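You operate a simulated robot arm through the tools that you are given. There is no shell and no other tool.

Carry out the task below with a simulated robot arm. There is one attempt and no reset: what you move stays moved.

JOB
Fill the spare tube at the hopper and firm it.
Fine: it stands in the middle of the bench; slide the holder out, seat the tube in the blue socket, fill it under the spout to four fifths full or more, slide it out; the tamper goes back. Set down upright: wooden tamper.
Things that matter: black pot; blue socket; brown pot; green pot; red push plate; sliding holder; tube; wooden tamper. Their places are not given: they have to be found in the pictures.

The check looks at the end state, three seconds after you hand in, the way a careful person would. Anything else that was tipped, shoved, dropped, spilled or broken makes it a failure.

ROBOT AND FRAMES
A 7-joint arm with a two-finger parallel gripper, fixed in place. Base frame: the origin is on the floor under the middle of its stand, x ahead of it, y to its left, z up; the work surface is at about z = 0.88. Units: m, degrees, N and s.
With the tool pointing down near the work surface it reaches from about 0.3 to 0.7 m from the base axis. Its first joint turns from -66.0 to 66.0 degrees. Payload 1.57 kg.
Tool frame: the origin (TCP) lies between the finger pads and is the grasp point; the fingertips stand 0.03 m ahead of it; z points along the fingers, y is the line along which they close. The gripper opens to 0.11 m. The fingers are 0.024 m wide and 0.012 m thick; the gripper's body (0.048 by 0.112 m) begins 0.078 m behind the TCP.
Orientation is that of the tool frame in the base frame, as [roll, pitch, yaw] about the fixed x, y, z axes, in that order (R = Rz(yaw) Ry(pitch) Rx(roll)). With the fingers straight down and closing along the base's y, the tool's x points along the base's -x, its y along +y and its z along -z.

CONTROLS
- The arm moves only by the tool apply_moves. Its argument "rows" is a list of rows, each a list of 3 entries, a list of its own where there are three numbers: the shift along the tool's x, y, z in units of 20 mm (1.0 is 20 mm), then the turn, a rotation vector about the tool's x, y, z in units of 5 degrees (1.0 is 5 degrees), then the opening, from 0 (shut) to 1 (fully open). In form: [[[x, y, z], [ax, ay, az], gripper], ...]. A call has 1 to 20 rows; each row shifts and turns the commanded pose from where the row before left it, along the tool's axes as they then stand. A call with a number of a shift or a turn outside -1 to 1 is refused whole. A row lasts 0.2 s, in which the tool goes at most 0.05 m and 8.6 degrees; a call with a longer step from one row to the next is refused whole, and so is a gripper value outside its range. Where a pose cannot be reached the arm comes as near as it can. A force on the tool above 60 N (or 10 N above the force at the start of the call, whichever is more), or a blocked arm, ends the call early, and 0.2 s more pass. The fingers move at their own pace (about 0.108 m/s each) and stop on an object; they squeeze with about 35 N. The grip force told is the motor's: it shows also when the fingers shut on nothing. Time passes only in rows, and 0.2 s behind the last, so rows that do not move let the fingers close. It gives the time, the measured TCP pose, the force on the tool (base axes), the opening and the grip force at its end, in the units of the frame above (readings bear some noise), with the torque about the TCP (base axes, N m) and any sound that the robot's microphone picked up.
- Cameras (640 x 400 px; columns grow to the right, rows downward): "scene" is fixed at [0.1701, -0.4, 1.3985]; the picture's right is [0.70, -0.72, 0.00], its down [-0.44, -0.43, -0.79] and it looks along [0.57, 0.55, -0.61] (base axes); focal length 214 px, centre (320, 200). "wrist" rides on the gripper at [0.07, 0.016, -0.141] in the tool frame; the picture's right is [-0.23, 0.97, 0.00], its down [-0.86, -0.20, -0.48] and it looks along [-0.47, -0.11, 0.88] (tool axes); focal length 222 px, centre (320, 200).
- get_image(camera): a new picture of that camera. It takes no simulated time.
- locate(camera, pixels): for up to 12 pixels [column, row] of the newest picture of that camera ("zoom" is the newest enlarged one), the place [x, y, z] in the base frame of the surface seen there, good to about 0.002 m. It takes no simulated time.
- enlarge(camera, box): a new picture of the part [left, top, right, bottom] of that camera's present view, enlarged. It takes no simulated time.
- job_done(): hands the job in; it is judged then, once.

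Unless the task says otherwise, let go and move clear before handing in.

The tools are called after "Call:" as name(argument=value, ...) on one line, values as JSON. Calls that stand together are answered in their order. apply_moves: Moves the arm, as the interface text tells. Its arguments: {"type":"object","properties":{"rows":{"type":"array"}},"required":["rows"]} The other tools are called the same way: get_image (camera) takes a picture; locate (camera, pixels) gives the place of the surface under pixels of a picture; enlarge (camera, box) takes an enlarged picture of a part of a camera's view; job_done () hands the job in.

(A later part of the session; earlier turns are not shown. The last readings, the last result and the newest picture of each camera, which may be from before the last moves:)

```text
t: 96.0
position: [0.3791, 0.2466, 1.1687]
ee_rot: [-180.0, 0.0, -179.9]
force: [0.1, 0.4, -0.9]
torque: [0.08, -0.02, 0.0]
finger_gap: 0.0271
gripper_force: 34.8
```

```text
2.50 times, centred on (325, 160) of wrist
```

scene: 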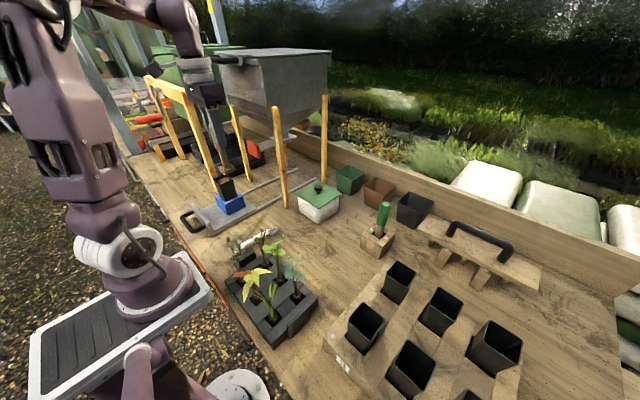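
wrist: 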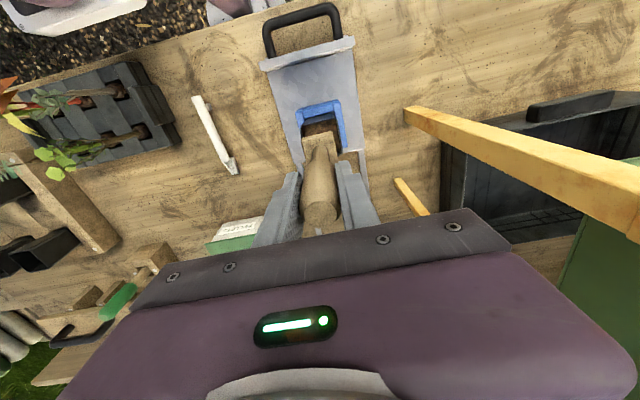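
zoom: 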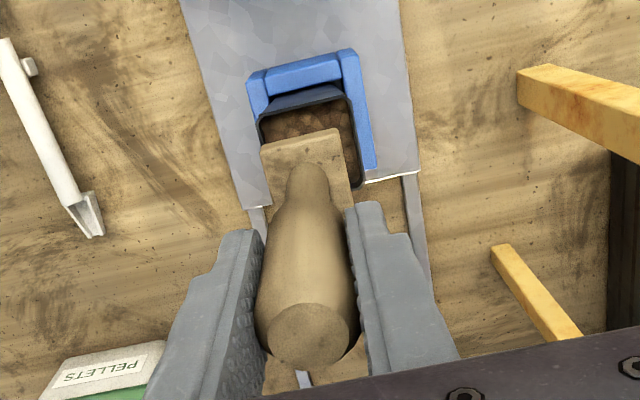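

I'll zoom tightly on the foot and the tube mouth in the scene view to compute the offset.

Call:
enlarge(camera="scene", box=[222, 155, 267, 200])

Call:
locate(camera="zoom", pixels=[[152, 58], [200, 100], [290, 60], [148, 90], [200, 130], [165, 165], [260, 120], [315, 155], [220, 200], [230, 150], [250, 60], [190, 80]])

```text
8.89 times, centred on (244, 178) of scene
```

zoom: 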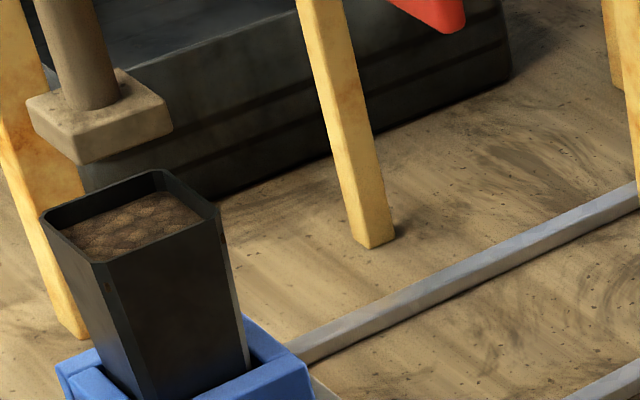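

```text
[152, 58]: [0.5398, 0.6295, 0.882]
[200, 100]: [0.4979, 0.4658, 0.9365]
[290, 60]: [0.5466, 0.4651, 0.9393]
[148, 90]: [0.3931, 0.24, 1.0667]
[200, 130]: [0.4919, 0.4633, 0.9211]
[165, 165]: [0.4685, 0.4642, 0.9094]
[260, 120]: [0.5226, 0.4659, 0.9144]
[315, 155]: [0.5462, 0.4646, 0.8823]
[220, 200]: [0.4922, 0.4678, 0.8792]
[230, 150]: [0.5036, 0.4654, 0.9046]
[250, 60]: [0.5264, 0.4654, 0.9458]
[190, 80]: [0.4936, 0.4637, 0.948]
```

Call:
locate(camera="zoom", pixels=[[28, 104], [76, 138], [168, 108], [80, 160], [170, 128], [34, 126], [42, 212], [98, 261], [217, 217], [158, 171], [130, 220], [205, 200]])

Call:
locate(camera="zoom", pixels=[[60, 145], [120, 148], [150, 138], [50, 140], [100, 240], [75, 225], [160, 195], [180, 240], [60, 250], [70, 290]])

```text
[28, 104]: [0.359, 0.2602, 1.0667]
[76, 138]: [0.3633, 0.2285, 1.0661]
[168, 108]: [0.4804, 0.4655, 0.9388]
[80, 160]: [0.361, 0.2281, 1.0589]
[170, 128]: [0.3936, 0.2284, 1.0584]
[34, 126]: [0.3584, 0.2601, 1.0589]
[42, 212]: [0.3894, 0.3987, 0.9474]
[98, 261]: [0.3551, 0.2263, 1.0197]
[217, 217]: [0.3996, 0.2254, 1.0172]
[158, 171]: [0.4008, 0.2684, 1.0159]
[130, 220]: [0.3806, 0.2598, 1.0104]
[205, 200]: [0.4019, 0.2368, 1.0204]
```

```text
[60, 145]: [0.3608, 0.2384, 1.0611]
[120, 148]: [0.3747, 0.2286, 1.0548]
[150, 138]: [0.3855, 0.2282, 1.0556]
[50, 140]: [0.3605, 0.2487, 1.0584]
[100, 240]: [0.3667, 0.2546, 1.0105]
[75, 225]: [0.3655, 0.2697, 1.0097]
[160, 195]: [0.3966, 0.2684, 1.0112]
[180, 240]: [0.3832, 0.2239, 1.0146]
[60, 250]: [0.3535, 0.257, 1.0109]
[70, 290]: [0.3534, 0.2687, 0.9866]
```

The foot's centre is about (0.3775, 0.245) against the tube's (0.378, 0.248), so I need +3 mm in y. I'll shift and lower the foot to just above the soil.

Call:
apply_moves(rows=[[[-0.03, 0.14, 0], [0, 0, 0], 0.1], [[0, 0, 0.5], [0, 0, 0], 0.1], [[0, 0, 0.5], [0, 0, 0], 0.1], [[0, 0, 0.4], [0, 0, 0], 0.1], [[0, 0, 0.3], [0, 0, 0], 0.1], [[0, 0, 0.2], [0, 0, 0], 0.1], [[0, 0, 0], [0, 0, 0], 0.1]])

Call:
enlarge(camera="scene", box=[212, 150, 267, 205])

Call:
enlarge(camera="wrist", box=[260, 80, 390, 240])

```text
t: 97.6
position: [0.3786, 0.25, 1.1309]
ee_rot: [180.0, 0.0, 180.0]
force: [0.4, 0.1, -1.1]
torque: [0.09, 0.0, 0.03]
finger_gap: 0.0272
gripper_force: 35.0
```

```text
7.27 times, centred on (240, 178) of scene
```

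zoom: 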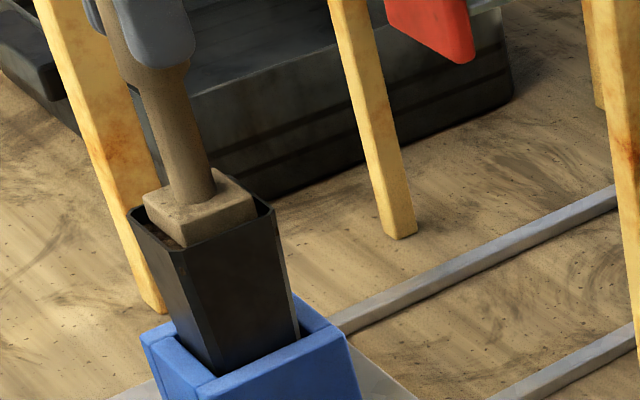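

```text
2.50 times, centred on (325, 160) of wrist
```

zoom: 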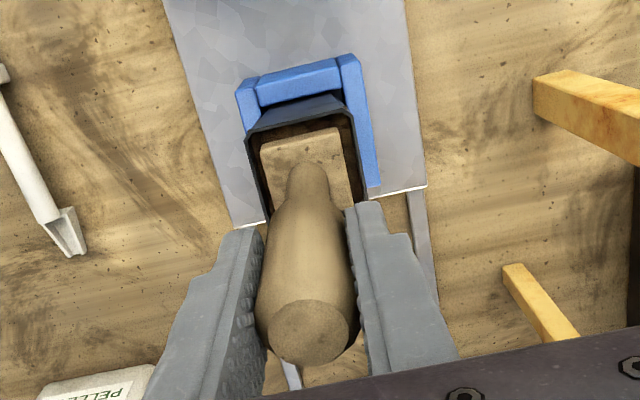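

The foot is centred over the tube mouth at rim height. I'll lower it gently to the soil, watching the force.

Call:
apply_moves(rows=[[[0, 0, 0.25], [0, 0, 0], 0.1], [[0, 0, 0.2], [0, 0, 0], 0.1], [[0, 0, 0.1], [0, 0, 0], 0.1]])

Call:
enlarge(camera="scene", box=[212, 150, 267, 205])

```text
t: 98.4
position: [0.3792, 0.2488, 1.1194]
ee_rot: [-179.9, 0.1, -179.9]
force: [0.5, 0.2, -2.3]
torque: [0.06, 0.01, 0.01]
finger_gap: 0.027
gripper_force: 35.2
```

```text
7.27 times, centred on (240, 178) of scene
```

zoom: 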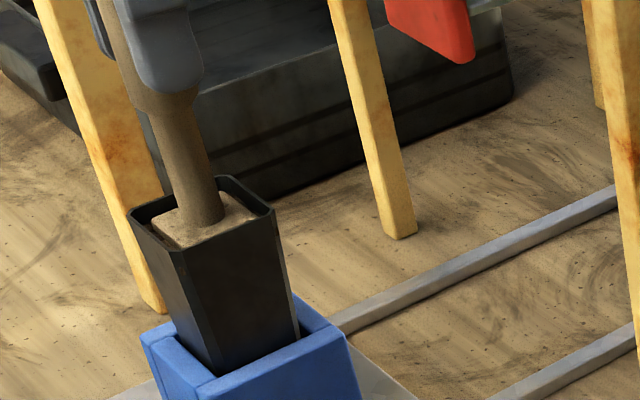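

The foot is inside the tube with no contact force yet. I'll press on in 2 mm steps.

Call:
apply_moves(rows=[[[0, 0, 0.1], [0, 0, 0], 0.1], [[0, 0, 0.1], [0, 0, 0], 0.1]])

```text
t: 99.0
position: [0.3789, 0.2488, 1.1154]
ee_rot: [-180.0, 0.1, -180.0]
force: [-0.7, -0.2, 0.3]
torque: [0.17, 0.0, 0.03]
finger_gap: 0.0268
gripper_force: 34.8
```

Contact is starting, since the tamper's weight is now offloaded. I'll continue in small steps to build the pressing force.

Call:
apply_moves(rows=[[[0, 0, 0.1], [0, 0, 0], 0.1], [[0, 0, 0.1], [0, 0, 0], 0.1]])

```text
t: 99.6
position: [0.3805, 0.2493, 1.1125]
ee_rot: [179.9, 0.3, -179.9]
force: [1.6, -1.2, 31.2]
torque: [-0.67, -0.21, -0.02]
finger_gap: 0.0273
gripper_force: 34.6
```

I'm now pressing with about 31 N. I'll hold briefly to see whether the soil settles.

Call:
apply_moves(rows=[[[0, 0, 0], [0, 0, 0], 0.1], [[0, 0, 0], [0, 0, 0], 0.1], [[0, 0, 0], [0, 0, 0], 0.1]])

Call:
enlarge(camera="scene", box=[212, 150, 267, 205])

Call:
enlarge(camera="wrist", box=[260, 80, 390, 240])

```text
t: 100.4
position: [0.38, 0.249, 1.1123]
ee_rot: [180.0, 0.1, -179.8]
force: [2.4, 1.1, 18.7]
torque: [-0.28, -0.35, -0.02]
finger_gap: 0.0271
gripper_force: 35.0
```

```text
7.27 times, centred on (240, 178) of scene
```

zoom: 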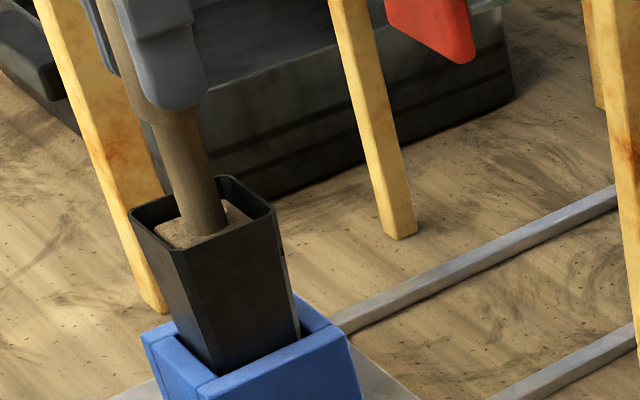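

```text
2.50 times, centred on (325, 160) of wrist
```

zoom: 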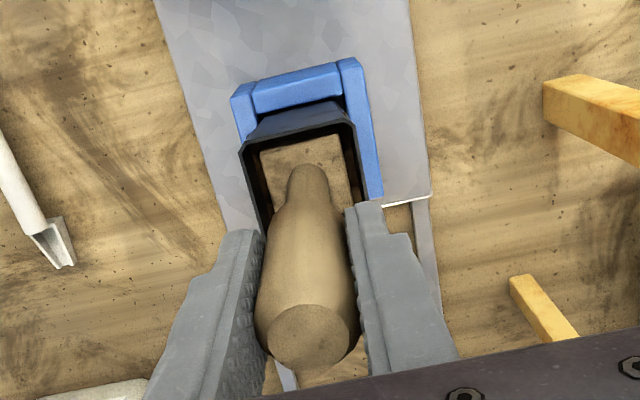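

The foot is at about z≈1.003 and the force has relaxed from 31 to 19 N as the soil gives. I'll press 3 mm more for a firm tamp and hold.

Call:
apply_moves(rows=[[[0, 0, 0.08], [0, 0, 0], 0.1], [[0, 0, 0.08], [0, 0, 0], 0.1], [[0, 0, 0], [0, 0, 0], 0.1], [[0, 0, 0], [0, 0, 0], 0.1]])

```text
t: 101.4
position: [0.3779, 0.2497, 1.1076]
ee_rot: [179.9, 0.1, -179.9]
force: [1.8, -0.3, 20.3]
torque: [-0.29, -0.34, 0.03]
finger_gap: 0.0269
gripper_force: 35.1
```

The tool sank another 4 mm at 20 N. I'll check whether that is the soil compacting or the handle slipping in the grip.

Call:
enlarge(camera="scene", box=[212, 140, 267, 205])

Call:
enlarge(camera="wrist", box=[260, 80, 390, 240])

```text
6.15 times, centred on (240, 172) of scene
```

zoom: 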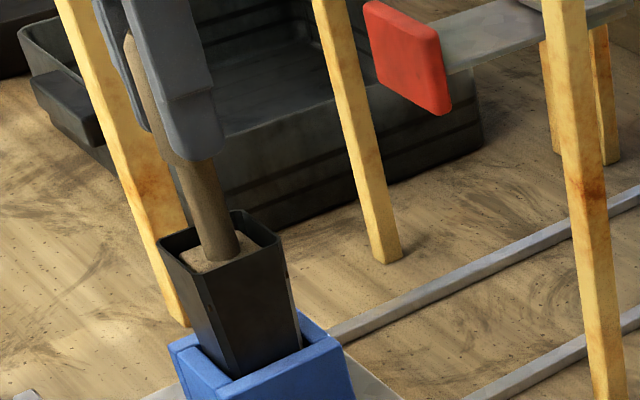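

```text
2.50 times, centred on (325, 160) of wrist
```

zoom: 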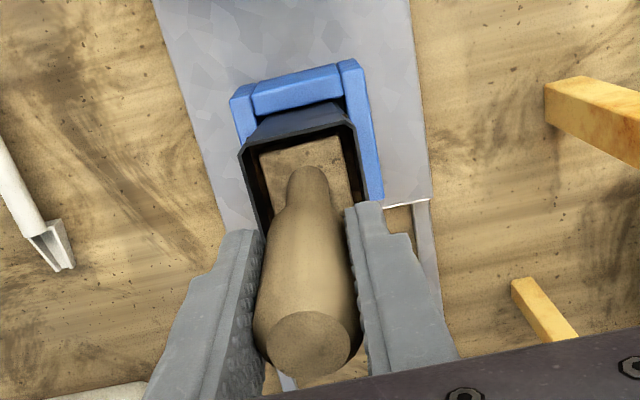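

I'll locate the foot's top and the tamper's top to quantify any slip.

Call:
locate(camera="zoom", pixels=[[310, 345], [300, 330], [320, 350], [310, 160], [280, 160], [330, 150]])

Call:
enlarge(camera="scene", box=[220, 165, 260, 205])

Call:
locate(camera="zoom", pixels=[[160, 160], [175, 185], [220, 175], [240, 160], [200, 190], [150, 175], [230, 170], [165, 175]])

```text
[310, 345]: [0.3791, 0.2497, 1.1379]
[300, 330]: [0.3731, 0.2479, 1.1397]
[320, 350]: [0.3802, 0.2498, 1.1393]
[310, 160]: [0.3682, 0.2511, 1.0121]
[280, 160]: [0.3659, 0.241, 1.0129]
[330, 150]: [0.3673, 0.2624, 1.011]
```

```text
10.00 times, centred on (240, 185) of scene
```

zoom: 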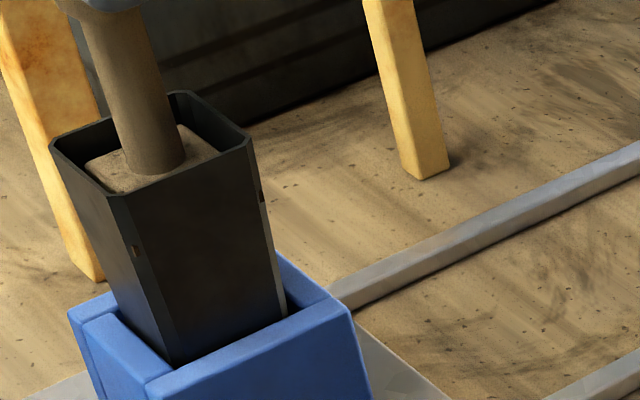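

```text
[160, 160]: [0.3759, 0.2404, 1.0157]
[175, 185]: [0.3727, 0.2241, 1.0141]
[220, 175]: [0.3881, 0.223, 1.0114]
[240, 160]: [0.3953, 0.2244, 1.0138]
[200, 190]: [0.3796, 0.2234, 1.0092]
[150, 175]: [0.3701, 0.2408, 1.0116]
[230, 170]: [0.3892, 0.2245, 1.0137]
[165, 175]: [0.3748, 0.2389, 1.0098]
```

Soil marks are visible on the tube's corners at zoom (135,250) and (262,195). I'll measure those for the present soil level.

Call:
locate(camera="zoom", pixels=[[135, 250], [133, 244], [136, 256], [262, 190], [262, 197], [263, 203], [108, 195], [246, 145]])

```text
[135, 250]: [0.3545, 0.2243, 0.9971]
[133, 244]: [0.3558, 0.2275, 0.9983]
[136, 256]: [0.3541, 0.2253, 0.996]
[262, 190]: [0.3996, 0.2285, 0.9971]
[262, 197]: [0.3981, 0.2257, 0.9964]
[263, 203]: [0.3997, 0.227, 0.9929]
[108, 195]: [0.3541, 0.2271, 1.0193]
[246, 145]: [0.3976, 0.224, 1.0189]
```

The soil surface now sits at z≈0.998, compacted by about 10 mm. I'll lift the tamper out slowly and inspect the firmed surface.

Call:
apply_moves(rows=[[[0, 0, -0.1], [0, 0, 0], 0.1], [[0, 0, -0.2], [0, 0, 0], 0.1], [[0, 0, -0.4], [0, 0, 0], 0.1], [[0, 0, -0.6], [0, 0, 0], 0.1], [[0, 0, -0.8], [0, 0, 0], 0.1], [[0, 0, -0.8], [0, 0, 0], 0.1], [[0, 0, 0], [0, 0, 0], 0.1]])

Call:
enlarge(camera="scene", box=[220, 165, 260, 205])

Call:
enlarge(camera="scene", box=[190, 120, 290, 220])

```text
t: 103.0
position: [0.3798, 0.248, 1.1673]
ee_rot: [-179.9, -0.1, -179.9]
force: [0.8, -0.7, -0.9]
torque: [-0.11, -0.01, -0.03]
finger_gap: 0.0269
gripper_force: 34.8
```

```text
10.00 times, centred on (240, 185) of scene
```

zoom: 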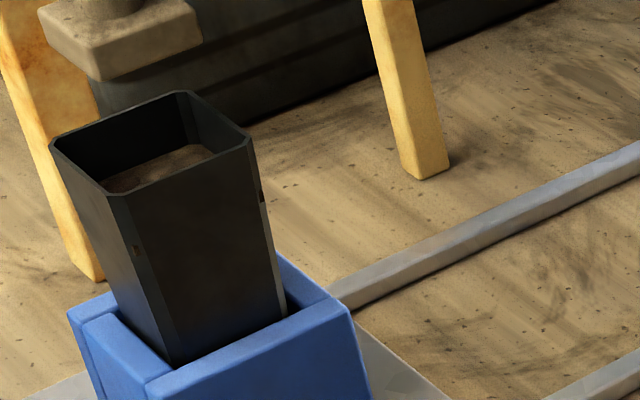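

```text
4.00 times, centred on (240, 170) of scene
```

zoom: 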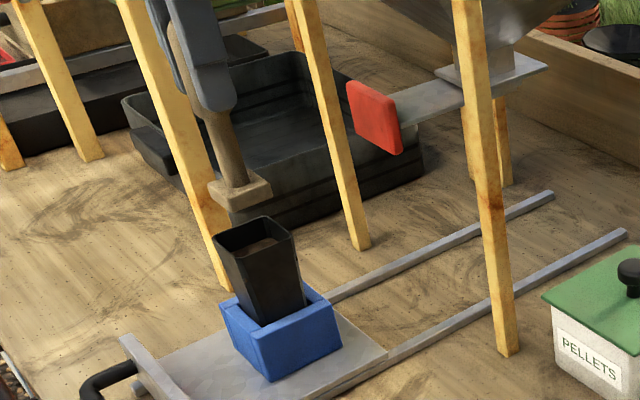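

The soil surface now looks smooth and lower than before. I'll measure its level.

Call:
enlarge(camera="scene", box=[224, 172, 254, 202])

Call:
locate(camera="zoom", pixels=[[180, 120], [210, 110], [230, 95], [240, 85], [200, 125], [160, 125], [260, 100], [148, 120], [170, 240], [335, 150], [245, 75], [220, 100]])

```text
13.33 times, centred on (239, 187) of scene
```

zoom: 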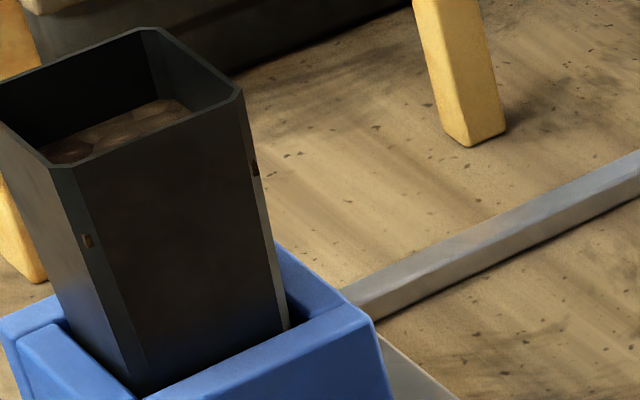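

```text
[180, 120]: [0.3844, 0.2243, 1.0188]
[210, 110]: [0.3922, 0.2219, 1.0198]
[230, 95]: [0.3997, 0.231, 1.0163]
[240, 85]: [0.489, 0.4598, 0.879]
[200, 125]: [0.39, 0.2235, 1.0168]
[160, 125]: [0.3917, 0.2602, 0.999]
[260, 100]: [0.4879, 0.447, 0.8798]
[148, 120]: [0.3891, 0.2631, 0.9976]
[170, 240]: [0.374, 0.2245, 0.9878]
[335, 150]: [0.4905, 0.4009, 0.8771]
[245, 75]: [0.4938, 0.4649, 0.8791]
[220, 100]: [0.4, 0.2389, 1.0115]
```

The surface is level at z≈0.998, about 20 mm below the rim, so the tube is still roughly 83 % full after settling, and no slip is evident. I'll tamp a second time to see whether the soil is fully firm.

Call:
apply_moves(rows=[[[0, 0.03, 0.8], [0, 0, 0], 0.1], [[0, 0, 0.8], [0, 0, 0], 0.1], [[0, 0, 0.6], [0, 0, 0], 0.1], [[0, 0, 0.4], [0, 0, 0], 0.1], [[0, 0, 0.2], [0, 0, 0], 0.1], [[0, 0, 0.1], [0, 0, 0], 0.1], [[0, 0, 0], [0, 0, 0], 0.1]])

```text
t: 104.6
position: [0.3795, 0.2493, 1.1081]
ee_rot: [-180.0, 0.2, -179.9]
force: [0.6, -2.1, 31.0]
torque: [-0.91, -0.22, 0.0]
finger_gap: 0.0272
gripper_force: 34.7
```

At the same height as before it now resists with 31 N, so it is firm. I'll hold half a second to see whether it sinks further.

Call:
apply_moves(rows=[[[0, 0, 0.03], [0, 0, 0], 0.1], [[0, 0, 0], [0, 0, 0], 0.1], [[0, 0, 0], [0, 0, 0], 0.1]])

Call:
enlarge(camera="scene", box=[220, 165, 260, 205])

Call:
locate(camera="zoom", pixels=[[135, 250], [135, 256], [262, 195], [264, 203], [108, 195], [246, 145], [150, 175], [133, 244]])

```text
t: 105.4
position: [0.3794, 0.2493, 1.1088]
ee_rot: [-180.0, 0.1, -179.8]
force: [2.7, -3.6, 26.0]
torque: [-0.68, -0.33, -0.03]
finger_gap: 0.0269
gripper_force: 35.3
```

```text
10.00 times, centred on (240, 185) of scene
```

zoom: 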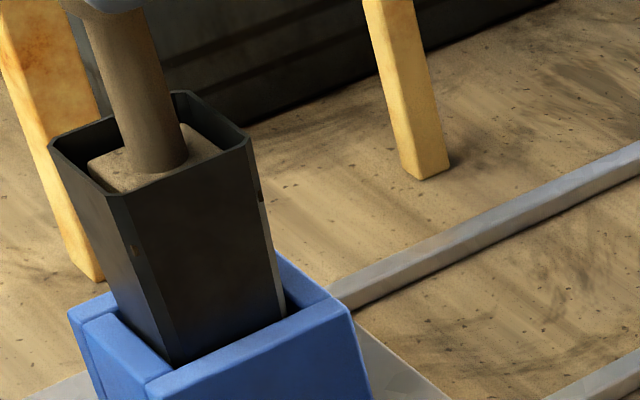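

```text
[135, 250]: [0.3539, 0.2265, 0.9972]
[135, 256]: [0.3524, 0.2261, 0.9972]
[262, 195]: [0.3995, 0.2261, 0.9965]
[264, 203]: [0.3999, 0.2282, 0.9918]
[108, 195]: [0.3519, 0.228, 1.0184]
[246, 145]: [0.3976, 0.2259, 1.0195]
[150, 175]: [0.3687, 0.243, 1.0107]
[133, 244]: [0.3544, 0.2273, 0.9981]
```

The level marks haven't moved at 26–31 N, so the soil is fully firm. It now stands only marginally above four fifths, so I want to top it up for safety. First I'll return the tamper, lifting it out straight.

Call:
apply_moves(rows=[[[0, 0, -0.1], [0, 0, 0], 0.1], [[0, 0, -0.3], [0, 0, 0], 0.1], [[0, 0, -0.6], [0, 0, 0], 0.1], [[0, 0, -0.8], [0, 0, 0], 0.1], [[0, 0, -1], [0, 0, 0], 0.1], [[0, 0, -1], [0, 0, 0], 0.1], [[0, -1, -0.2], [0, 0, 0], 0.1], [[0, -1, 0], [0, 0, 0], 0.1], [[0, -1, 0], [0, 0, 0], 0.1], [[-0.1, -1, 0], [0, 0, 0], 0.1], [[-0.1, -1, 0], [0, 0, 0], 0.1], [[-0.1, -1, 0], [0, 0, 0], 0.1], [[-0.1, -1, 0], [0, 0, 0], 0.1], [[-0.1, -1, 0], [0, 0, 0], 0.1], [[-0.1, -1, 0], [0, 0, 0], 0.1], [[-0.1, -1, 0], [0, 0, 0], 0.1], [[-0.1, -1, 0], [0, 0, 0], 0.1], [[-0.1, -1, 0], [0, 0, 0], 0.1], [[-0.1, -1, 0], [0, 0, 0], 0.1]])

Call:
get_image(camera="scene")

```text
t: 109.4
position: [0.4009, -0.0115, 1.188]
ee_rot: [180.0, 0.1, -179.7]
force: [-0.3, 0.4, -0.7]
torque: [0.05, -0.02, 0.0]
finger_gap: 0.0267
gripper_force: 35.5
```

```text
taken
```

scene: 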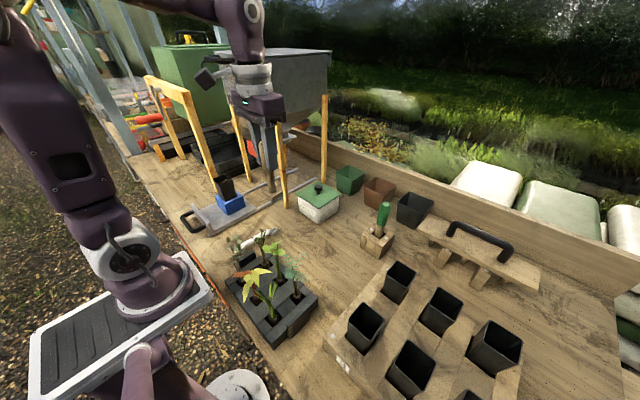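

I'm clear of the hopper. I'll move over the tamper's original spot at (0.6006, -0.1118).

Call:
apply_moves(rows=[[[-1, -0.5, 0], [0, 0, 0], 0.1], [[-1, -0.5, 0], [0, 0, 0], 0.1], [[-1, -0.5, 0], [0, 0, 0], 0.1], [[-1, -0.5, 0], [0, 0, 0], 0.1], [[-1, -0.5, 0], [0, 0, 0], 0.1], [[-1, -0.5, 0], [0, 0, 0], 0.1], [[-1, -0.5, 0], [0, 0, 0], 0.1], [[-1, -0.5, 0], [0, 0, 0], 0.1], [[-1, -0.5, 0], [0, 0, 0], 0.1], [[-1, -0.5, 0], [0, 0, 0], 0.1], [[0, 0, 0.5], [0, 0, 0], 0.1], [[0, 0, 1], [0, 0, 0], 0.1], [[0, 0, 1], [0, 0, 0], 0.1], [[0, 0, 1], [0, 0, 0], 0.1], [[0, 0, 1], [0, 0, 0], 0.1], [[0, 0, 1], [0, 0, 0], 0.1], [[0, 0, 1], [0, 0, 0], 0.1], [[0, 0, 1], [0, 0, 0], 0.1], [[0, 0, 0.7], [0, 0, 0], 0.1], [[0, 0, 0], [0, 0, 0], 0.1]])

Call:
enlarge(camera="scene", box=[310, 150, 400, 250])

```text
t: 113.6
position: [0.5991, -0.1097, 1.0233]
ee_rot: [180.0, 0.1, -179.9]
force: [-0.2, -0.5, -1.5]
torque: [0.01, 0.01, 0.01]
finger_gap: 0.0268
gripper_force: 35.1
```

```text
4.00 times, centred on (355, 200) of scene
```

zoom: 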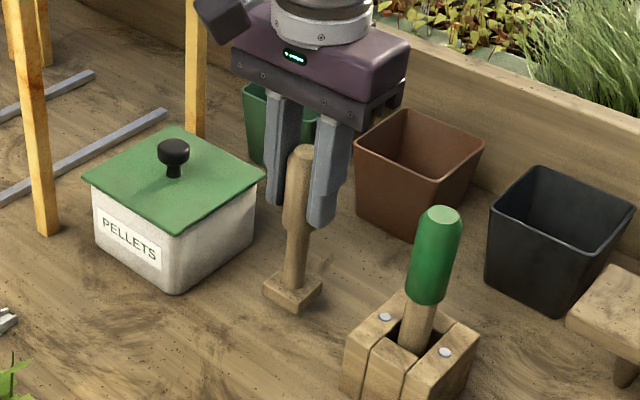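

The tamper is about 36 mm above the bench at its spot. I'll lower it the rest of the way, slowly at the end.

Call:
apply_moves(rows=[[[-0.07, -0.1, 0.5], [0, 0, 0], 0.1], [[0, 0, 0.5], [0, 0, 0], 0.1], [[0, 0, 0.4], [0, 0, 0], 0.1], [[0, 0, 0.15], [0, 0, 0], 0.1], [[0, 0, 0.1], [0, 0, 0], 0.1], [[0, 0, 0], [0, 0, 0], 0.1]])

```text
t: 115.0
position: [0.6013, -0.1121, 0.9923]
ee_rot: [-179.9, 0.3, -180.0]
force: [5.1, 4.6, 30.4]
torque: [0.77, -0.37, -0.05]
finger_gap: 0.0269
gripper_force: 34.9
```

Contact came at z=0.992 with 30 N and some torque, a bit higher than expected. I'll relieve the pressure slightly and look at how the tamper is standing.

Call:
apply_moves(rows=[[[0, 0, -0.08], [0, 0, 0], 0.1], [[0, 0, 0], [0, 0, 0], 0.1]])

Call:
enlarge(camera="scene", box=[320, 170, 380, 240])

Call:
enlarge(camera="wrist", box=[250, 90, 390, 240])

```text
t: 115.6
position: [0.6009, -0.1132, 0.9918]
ee_rot: [-180.0, -0.2, -180.0]
force: [0.7, 0.2, 1.2]
torque: [-0.14, -0.11, -0.04]
finger_gap: 0.0269
gripper_force: 35.2
```

```text
5.71 times, centred on (350, 205) of scene
```

zoom: 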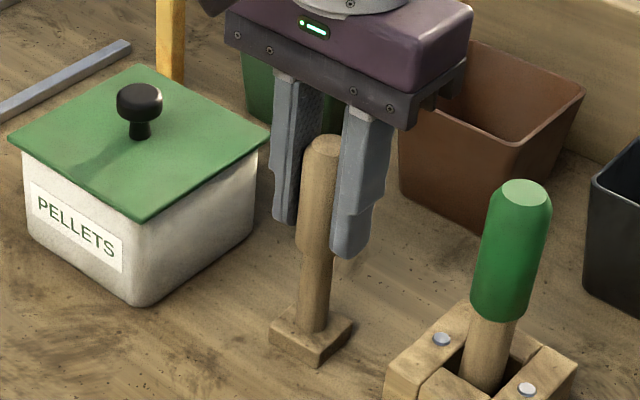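

```text
2.67 times, centred on (320, 165) of wrist
```

zoom: 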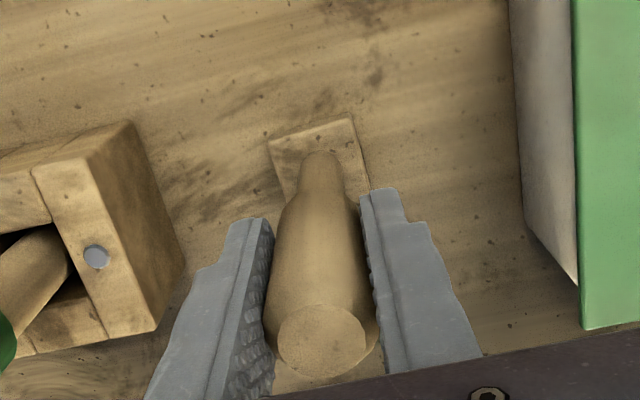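

The tamper's foot looks flat on the bench and the force is nearly zero. I'll open the fingers gently.

Call:
apply_moves(rows=[[[0, 0, 0], [0, 0, 0], 0.3], [[0, 0, 0], [0, 0, 0], 0.4], [[0, 0, 0], [0, 0, 0], 0.6], [[0, 0, 0], [0, 0, 0], 0.6]])

Call:
enlarge(camera="scene", box=[320, 170, 380, 240])

Call:
locate(camera="zoom", pixels=[[320, 140], [310, 200], [330, 200], [313, 300], [270, 335], [318, 365], [352, 328], [315, 260]])

```text
t: 116.6
position: [0.6007, -0.1121, 0.9942]
ee_rot: [179.9, 0.1, -179.9]
force: [0.6, -0.4, 0.4]
torque: [0.01, 0.0, 0.04]
finger_gap: 0.0658
gripper_force: 0.2
```

```text
5.71 times, centred on (350, 205) of scene
```

zoom: 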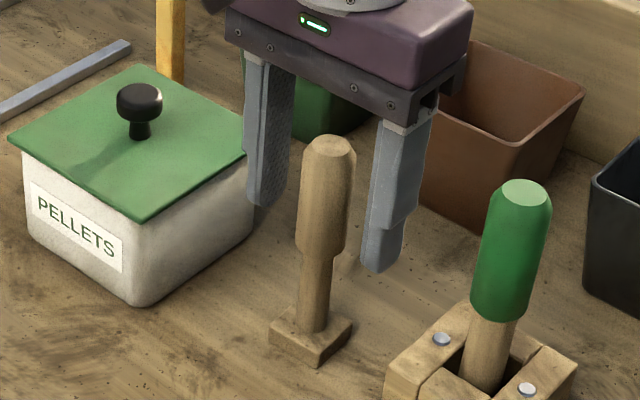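

```text
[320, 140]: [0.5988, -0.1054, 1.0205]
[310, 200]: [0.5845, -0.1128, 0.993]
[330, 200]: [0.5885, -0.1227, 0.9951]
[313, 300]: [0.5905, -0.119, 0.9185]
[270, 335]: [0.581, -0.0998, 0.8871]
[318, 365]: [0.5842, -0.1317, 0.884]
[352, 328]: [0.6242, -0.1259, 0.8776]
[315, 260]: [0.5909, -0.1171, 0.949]
```

The tamper stands upright on its own at its original place. I'll lift clear and go back to the holder's handle for the top-up.

Call:
apply_moves(rows=[[[0, 0, -0.5], [0, 0, 0], 0.6], [[0, 0, -1], [0, 0, 0], 0.6], [[0, 0, -1], [0, 0, 0], 0.6], [[0, 0, -1], [0, 0, 0], 0.6], [[0, 0, -1], [0, 0, 0], 0.6], [[0, 0, -1], [0, 0, 0], 0.6], [[0, 0, -1], [0, 0, 0], 0.6], [[0, 0, -1], [0, 0, 0], 0.6], [[0, 0, -0.5], [0, 0, 0], 0.3], [[0.965, 0.999, 0], [0, 0, 0], 0.0], [[0.965, 0.999, 0], [0, 0, 0], 0.0], [[0.965, 0.999, 0], [0, 0, 0], 0.0], [[0.965, 0.999, 0], [0, 0, 0], 0.0], [[0.965, 0.999, 0], [0, 0, 0], 0.0], [[0.965, 0.999, 0], [0, 0, 0], 0.0], [[0.965, 0.999, 0], [0, 0, 0], 0.0], [[0.965, 0.999, 0], [0, 0, 0], 0.0], [[0.965, 0.999, 0], [0, 0, 0], 0.0]])

Call:
apply_moves(rows=[[[0.965, 0.999, 0], [0, 0, 0], 0.0], [[0.965, 0.999, 0], [0, 0, 0], 0.0], [[0.965, 0.999, 0], [0, 0, 0], 0.0], [[0.965, 0.999, 0], [0, 0, 0], 0.0], [[0.965, 0.999, 0], [0, 0, 0], 0.0], [[0.965, 0.999, 0], [0, 0, 0], 0.0], [[0.965, 0.999, 0], [0, 0, 0], 0.0], [[0.965, 0.999, 0], [0, 0, 0], 0.0], [[0.965, 0.99, 0], [0, 0, 0], 0.0], [[0, 0, 0], [0, 0, 0], 0.0]])

Call:
get_image(camera="scene")

Call:
get_image(camera="wrist")

```text
t: 120.4
position: [0.4277, 0.0666, 1.1537]
ee_rot: [179.9, 0.1, 180.0]
force: [0.7, 0.3, -0.1]
torque: [-0.01, -0.02, 0.0]
finger_gap: 0.0002
gripper_force: 21.4
```

```text
t: 122.6
position: [0.251, 0.2474, 1.1532]
ee_rot: [-180.0, 0.1, -179.9]
force: [-0.6, 0.4, -0.1]
torque: [-0.02, -0.03, -0.04]
finger_gap: 0.0001
gripper_force: 21.8
```

```text
taken
```

scene: 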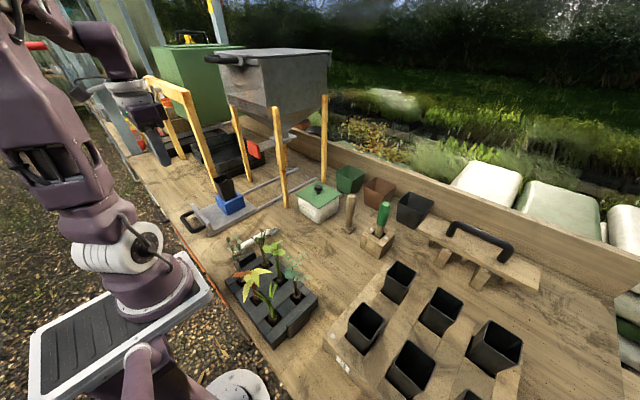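

```text
taken
```

wrist: 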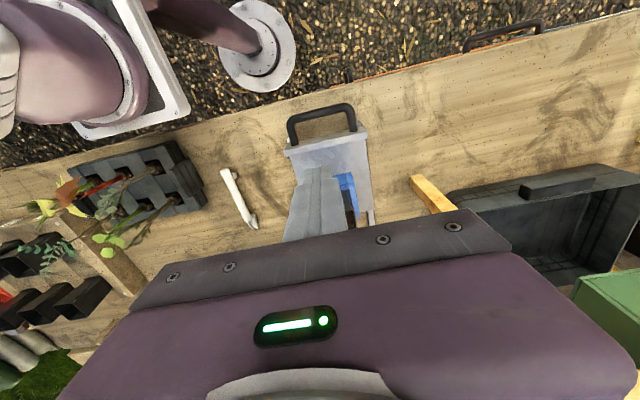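

I'm above the loop. I'll verify the bar and plate places before descending.

Call:
locate(camera="wrist", pixels=[[322, 106], [322, 112], [322, 118], [310, 150], [330, 146], [300, 122], [345, 130], [355, 125]])

Call:
enlarge(camera="wrist", box=[260, 80, 400, 220])

Call:
locate(camera="zoom", pixels=[[250, 80], [250, 72], [250, 88], [250, 92], [245, 170], [200, 180], [300, 155], [200, 165]])

```text
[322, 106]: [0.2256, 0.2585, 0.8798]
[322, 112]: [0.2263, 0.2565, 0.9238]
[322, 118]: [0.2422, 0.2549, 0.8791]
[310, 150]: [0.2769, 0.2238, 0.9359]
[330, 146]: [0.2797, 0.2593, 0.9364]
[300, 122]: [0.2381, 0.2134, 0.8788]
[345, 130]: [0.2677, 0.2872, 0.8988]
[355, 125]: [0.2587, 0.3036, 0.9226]
```

```text
2.86 times, centred on (330, 150) of wrist
```

zoom: 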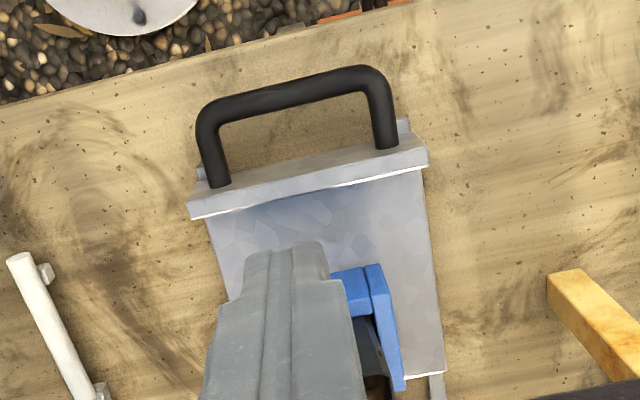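

```text
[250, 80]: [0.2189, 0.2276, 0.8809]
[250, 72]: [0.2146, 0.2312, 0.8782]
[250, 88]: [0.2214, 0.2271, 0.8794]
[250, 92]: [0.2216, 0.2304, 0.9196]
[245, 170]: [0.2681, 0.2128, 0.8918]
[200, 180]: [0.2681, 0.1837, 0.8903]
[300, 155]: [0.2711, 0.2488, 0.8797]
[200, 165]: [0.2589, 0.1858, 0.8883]
```

The bar is at x≈0.221–0.234 and the plate's face at 0.2685, so x=0.251 is right. I'll descend into the loop.

Call:
apply_moves(rows=[[[0, 0, 1], [0, 0, 0], 0.0], [[0, 0, 1], [0, 0, 0], 0.0], [[0, 0, 1], [0, 0, 0], 0.0], [[0, 0, 1], [0, 0, 0], 0.0], [[0, 0, 1], [0, 0, 0], 0.0], [[0, 0, 1], [0, 0, 0], 0.0], [[0, 0, 1], [0, 0, 0], 0.0], [[0, 0, 1], [0, 0, 0], 0.0], [[0, 0, 0.7], [0, 0, 0], 0.0], [[0, 0, 0.7], [0, 0, 0], 0.0], [[0, 0, 0.7], [0, 0, 0], 0.0], [[0, 0, 0.5], [0, 0, 0], 0.0], [[0, 0, 0], [0, 0, 0], 0.0]])

Call:
enlarge(camera="wrist", box=[220, 90, 430, 240])

```text
t: 125.4
position: [0.252, 0.2467, 0.9406]
ee_rot: [180.0, 0.1, -179.9]
force: [0.3, -0.6, -0.2]
torque: [0.01, -0.01, -0.01]
finger_gap: 0.0
gripper_force: 20.9
```

```text
2.67 times, centred on (325, 165) of wrist
```

zoom: 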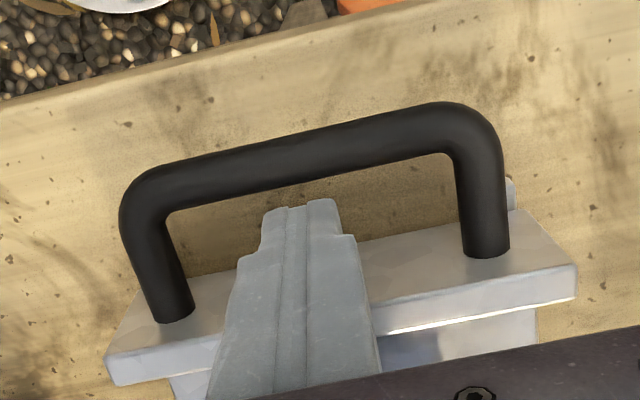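

The fingers are in the loop. I'll push the holder in smoothly by about 143 mm, staying vertical.

Call:
apply_moves(rows=[[[-0.25, 0, 0], [0, 0, 0], 0.0], [[-0.4, 0, 0], [0, 0, 0], 0.0], [[-0.5, 0, 0], [0, 0, 0], 0.0], [[-0.5, 0, 0], [0, 0, 0], 0.0], [[-0.5, 0, 0], [0, 0, 0], 0.0], [[-0.5, 0, 0], [0, 0, 0], 0.0], [[-0.5, 0, 0], [0, 0, 0], 0.0], [[-0.5, 0, 0], [0, 0, 0], 0.0], [[-0.5, 0, 0], [0, 0, 0], 0.0], [[-0.5, 0, 0], [0, 0, 0], 0.0], [[-0.5, 0, 0], [0, 0, 0], 0.0], [[-0.5, 0, 0], [0, 0, 0], 0.0], [[-0.5, 0, 0], [0, 0, 0], 0.0], [[-0.5, 0, 0], [0, 0, 0], 0.0], [[-0.35, 0, 0], [0, 0, 0], 0.0]])

Call:
enlarge(camera="scene", box=[190, 100, 310, 220])

```text
t: 128.6
position: [0.3938, 0.2474, 0.9396]
ee_rot: [180.0, 0.1, -179.9]
force: [-0.5, 0.8, -1.2]
torque: [0.02, 0.06, 0.0]
finger_gap: 0.0001
gripper_force: 21.1
```

```text
3.33 times, centred on (250, 160) of scene
```

zoom: 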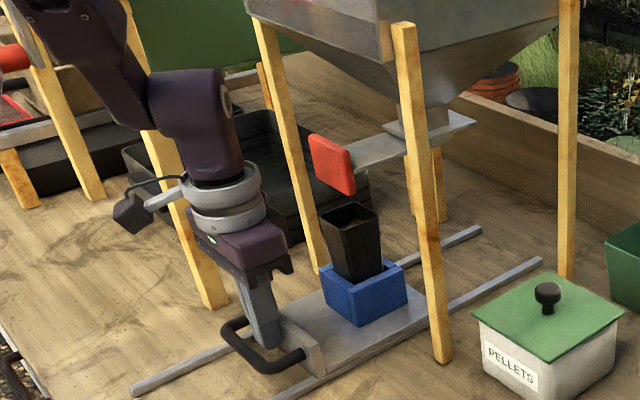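

It's sliding well. Now I'll tilt the tool to 25° and keep pushing toward the stop.

Call:
apply_moves(rows=[[[-0.15, 0, 0.02], [0, -1, 0], 0.0], [[-0.2, 0, 0.04], [0, -1, 0], 0.0], [[-0.2, 0, 0.05], [0, -1, 0], 0.0], [[-0.2, 0, 0.07], [0, -1, 0], 0.0], [[-0.2, 0, 0.08], [0, -1, 0], 0.0], [[-0.36, 0, 0.17], [0, 0, 0], 0.0], [[-0.45, 0, 0.21], [0, 0, 0], 0.0], [[-0.45, 0, 0.21], [0, 0, 0], 0.0], [[-0.45, 0, 0.21], [0, 0, 0], 0.0], [[-0.45, 0, 0.21], [0, 0, 0], 0.0], [[-0.36, 0, 0.17], [0, 0, 0], 0.0]])

Call:
enlarge(camera="scene", box=[210, 100, 320, 210])

```text
t: 131.0
position: [0.4842, 0.2482, 0.944]
ee_rot: [-179.0, 21.6, -180.0]
force: [-1.0, 0.6, 0.0]
torque: [0.02, 0.01, -0.05]
finger_gap: 0.0
gripper_force: 20.7
out of reach, approached as far as the arm can: row 4, 5
```

```text
3.64 times, centred on (265, 155) of scene
```

zoom: 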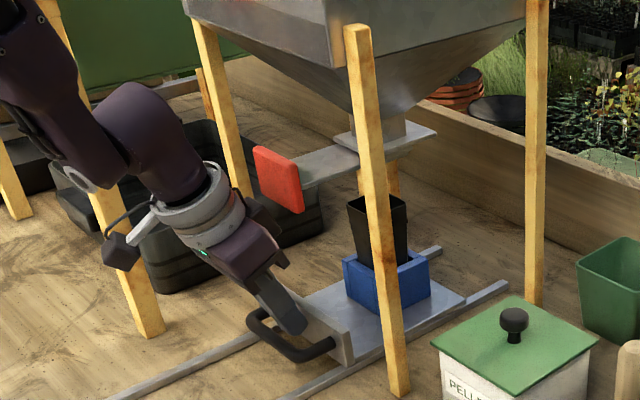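

The tilt ended at 21.6° and slightly high. I'll correct it to about 25°, lower by 5 mm, and push the last ~12 mm to the stop.

Call:
apply_moves(rows=[[[0, 0, 0.25], [-0.2, -0.65, 0], 0.0], [[-0.09, 0, 0.042], [0, 0, 0], 0.0], [[-0.136, 0, 0.063], [0, 0, 0], 0.0], [[-0.09, 0, 0.042], [0, 0, 0], 0.0], [[0, 0, 0], [0, 0, 0], 0.0]])

```text
t: 132.2
position: [0.4921, 0.2478, 0.9394]
ee_rot: [-179.9, 24.9, 180.0]
force: [-0.3, 1.0, 0.5]
torque: [0.0, 0.0, 0.0]
finger_gap: 0.0001
gripper_force: 21.3
```

Call:
apply_moves(rows=[[[-0.07, 0, 0.033], [0, 0, 0], 0.0], [[-0.07, 0, 0.033], [0, 0, 0], 0.0], [[0, 0, 0], [0, 0, 0], 0.0]])

Call:
enlarge(camera="scene", box=[265, 125, 325, 175])

Call:
locate(camera="zoom", pixels=[[290, 245], [165, 245], [239, 213], [288, 240]])

```text
t: 133.0
position: [0.4945, 0.2481, 0.9393]
ee_rot: [-179.9, 24.8, -179.9]
force: [-5.5, -0.8, 0.6]
torque: [-0.08, 0.12, -0.02]
finger_gap: 0.0
gripper_force: 21.2
```

```text
8.00 times, centred on (295, 150) of scene
```

zoom: 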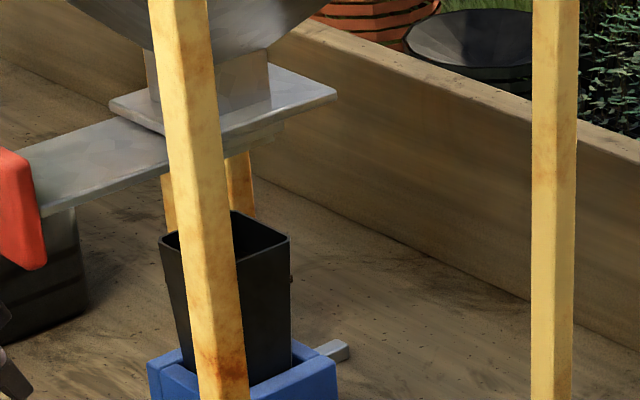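

```text
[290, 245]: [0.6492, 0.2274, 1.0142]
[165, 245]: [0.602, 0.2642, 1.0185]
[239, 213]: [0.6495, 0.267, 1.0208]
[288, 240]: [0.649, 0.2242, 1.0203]
```

The stop is reached again (5.5 N) with the tube under the spout. I'll withdraw and go back to the red plate as before.

Call:
apply_moves(rows=[[[0.12, 0, -0.05], [0, 0, 0], 0.0], [[0, 0, -0.5], [0, 0, 0], 0.0], [[0, 0, -1], [0, 0, 0], 0.0], [[0, 0, -1], [0, 0, 0], 0.0], [[0, 0, -1], [0, 0, 0], 0.0], [[0, 0, -1], [0, 0, 0], 0.0], [[0, 0, -1], [0, 0, 0], 0.0], [[0, 0, -1], [0, 0, 0], 0.0], [[0, 0, 0], [0, -1, 0], 0.0], [[0, 0, 0], [0, -1, 0], 0.0], [[0, 0, 0], [0, -1, 0], 0.0], [[0, 0, 0], [0, -1, 0], 0.0], [[0, 0, 0], [0, -1, 0], 0.0], [[-0.6, 0, -0.25], [0, 0, 0], 0.0], [[-0.6, 0, -0.25], [0, 0, 0], 0.0], [[-0.6, 0, -0.25], [0, 0, 0], 0.0], [[0, 0, 0], [0, 0, 0], 0.0]])

Call:
enlarge(camera="scene", box=[220, 110, 320, 210])

```text
t: 136.6
position: [0.4497, 0.2467, 1.0946]
ee_rot: [-179.7, 49.9, -179.8]
force: [-0.3, -0.2, 0.2]
torque: [-0.07, -0.01, 0.01]
finger_gap: 0.0001
gripper_force: 21.1
```

```text
4.00 times, centred on (270, 160) of scene
```

zoom: 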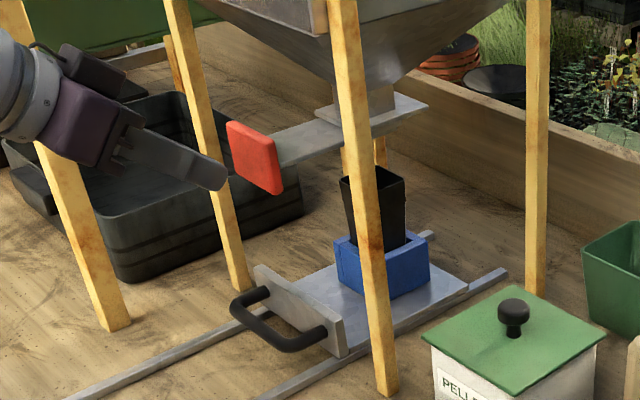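

The fingertips are in front of the red plate again. I'll give one measured pulse: push in, hold about 0.4 s, then retract and check the level.

Call:
apply_moves(rows=[[[-0.579, 0, 0.689], [0, 0, 0], 0.0], [[-0.579, 0, 0.689], [0, 0, 0], 0.0], [[0, 0, 0], [0, 0, 0], 0.0], [[0, 0, 0], [0, 0, 0], 0.0], [[0.643, 0, -0.766], [0, 0, 0], 0.0], [[0.643, 0, -0.766], [0, 0, 0], 0.0], [[0, 0, 0], [0, 0, 0], 0.0]])

Call:
enlarge(camera="scene", box=[280, 140, 310, 175])

Call:
locate(camera="zoom", pixels=[[215, 182], [225, 185], [235, 180], [280, 205], [280, 215], [210, 170], [220, 178], [245, 178]])

```text
t: 138.2
position: [0.4449, 0.2482, 1.0935]
ee_rot: [-179.8, 49.8, -179.8]
force: [1.0, 0.0, 0.5]
torque: [-0.01, 0.01, 0.02]
finger_gap: 0.0
gripper_force: 21.4
```

```text
11.43 times, centred on (295, 158) of scene
```

zoom: 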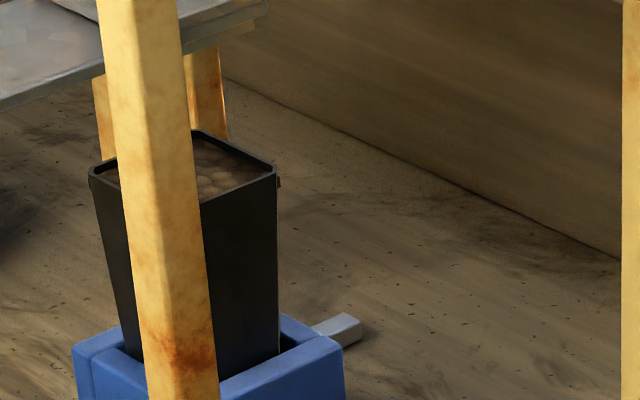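

```text
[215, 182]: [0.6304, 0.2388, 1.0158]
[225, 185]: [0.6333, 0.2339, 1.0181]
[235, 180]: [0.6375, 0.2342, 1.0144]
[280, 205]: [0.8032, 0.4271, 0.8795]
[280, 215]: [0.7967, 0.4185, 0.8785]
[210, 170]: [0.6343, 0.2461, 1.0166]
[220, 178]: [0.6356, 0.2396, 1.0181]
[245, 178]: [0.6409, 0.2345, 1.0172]
```

The level jumped to about z≈1.016, just below the rim at 1.0185, so it is nearly brim-full. I'll check closely that nothing spilled over.

Call:
enlarge(camera="scene", box=[280, 145, 310, 180])

Call:
enlarge(camera="scene", box=[250, 150, 330, 215])

Call:
get_image(camera="wrist")

```text
11.43 times, centred on (295, 162) of scene
```

zoom: 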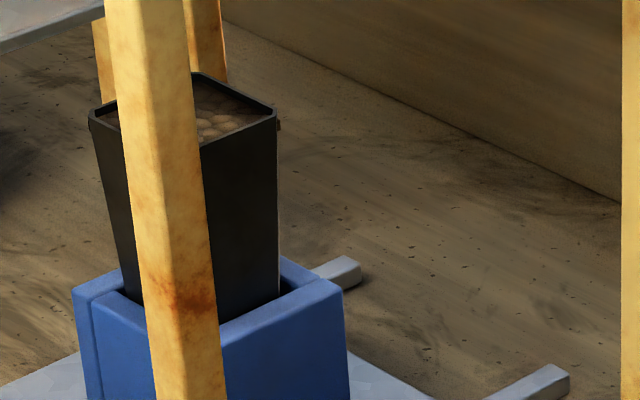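

```text
6.15 times, centred on (290, 182) of scene
```

zoom: 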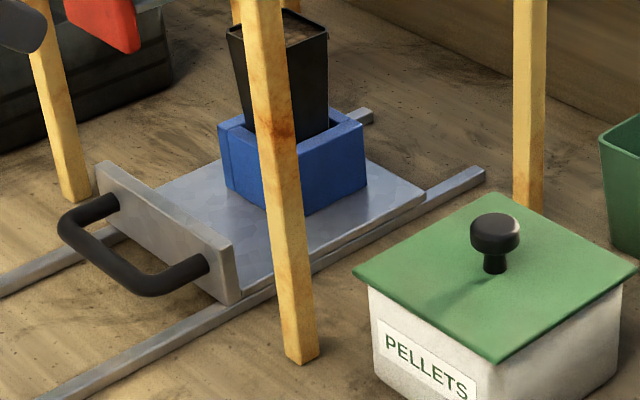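

```text
taken
```

wrist: 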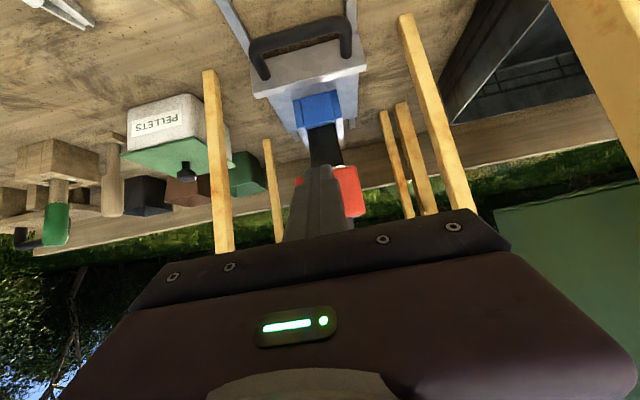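

There's no spill anywhere, and the platform and bench are clean. Now back to the handle to slide the tube out again.

Call:
apply_moves(rows=[[[0.795, 0, 0.465], [0, 0, 0], 0.0], [[0.795, 0, 0.465], [0, 0, 0], 0.0], [[0, 0, 0], [0, 1, 0], 0.0], [[0, 0, 0], [0, 1, 0], 0.0], [[0, 0, 0], [0, 1, 0], 0.0], [[0, 0, 0], [0, 1, 0], 0.0], [[0, 0, 0], [0, 1, 0], 0.0], [[0, 0, 0], [0, 0, 0], 0.0]])

Call:
get_image(camera="wrist")

Call:
locate(camera="wrist", pixels=[[327, 124], [327, 121], [310, 130], [300, 130], [290, 165], [310, 165], [345, 120], [320, 150]])

```text
t: 140.0
position: [0.4381, 0.2473, 1.0586]
ee_rot: [-179.9, 24.8, -179.9]
force: [-0.5, 0.0, 0.1]
torque: [0.03, 0.01, -0.01]
finger_gap: 0.0
gripper_force: 21.5
```

```text
taken
```

wrist: 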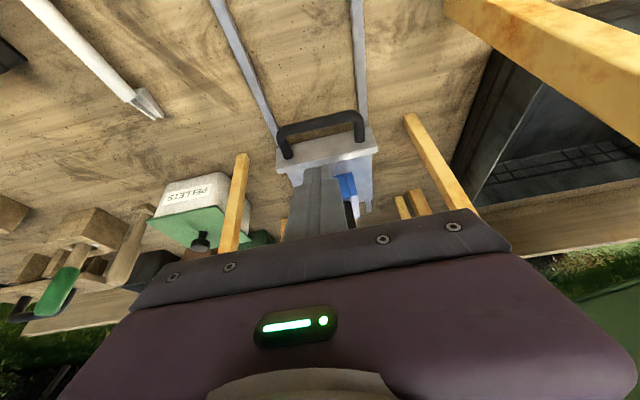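

```text
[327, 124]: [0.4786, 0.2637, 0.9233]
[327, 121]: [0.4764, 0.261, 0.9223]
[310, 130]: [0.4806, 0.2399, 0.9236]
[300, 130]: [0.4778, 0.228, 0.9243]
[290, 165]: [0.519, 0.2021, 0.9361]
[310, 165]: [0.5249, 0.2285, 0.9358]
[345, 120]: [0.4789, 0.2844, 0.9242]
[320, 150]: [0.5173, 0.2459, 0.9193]
```

The handle is in the same place. I'll insert the fingers along the tool axis again.

Call:
apply_moves(rows=[[[0.05, 0, 1], [0, 0, 0], 0.0], [[0.05, 0, 1], [0, 0, 0], 0.0], [[0.04, 0, 1], [0, 0, 0], 0.0], [[0, 0, 1], [0, 0, 0], 0.0], [[0, 0, 0.7], [0, 0, 0], 0.0], [[0, 0, 0.6], [0, 0, 0], 0.0], [[0, 0, 0.6], [0, 0, 0], 0.0], [[0, 0, 0.5], [0, 0, 0], 0.0], [[0, 0, 0.15], [0, 0, 0], 0.0], [[0, 0, 0], [0, 0, 0], 0.0]])

Call:
enlarge(camera="wrist", box=[240, 80, 400, 240])

```text
t: 142.2
position: [0.4917, 0.2482, 0.9376]
ee_rot: [-180.0, 24.9, -179.9]
force: [0.1, 0.1, -0.3]
torque: [-0.01, -0.06, -0.01]
finger_gap: 0.0
gripper_force: 21.5
```

```text
2.50 times, centred on (320, 160) of wrist
```

zoom: 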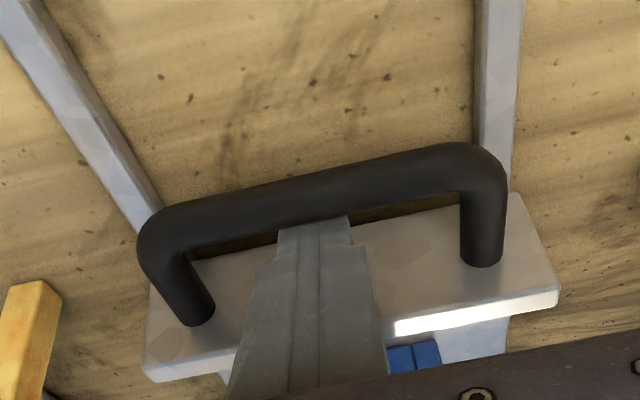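

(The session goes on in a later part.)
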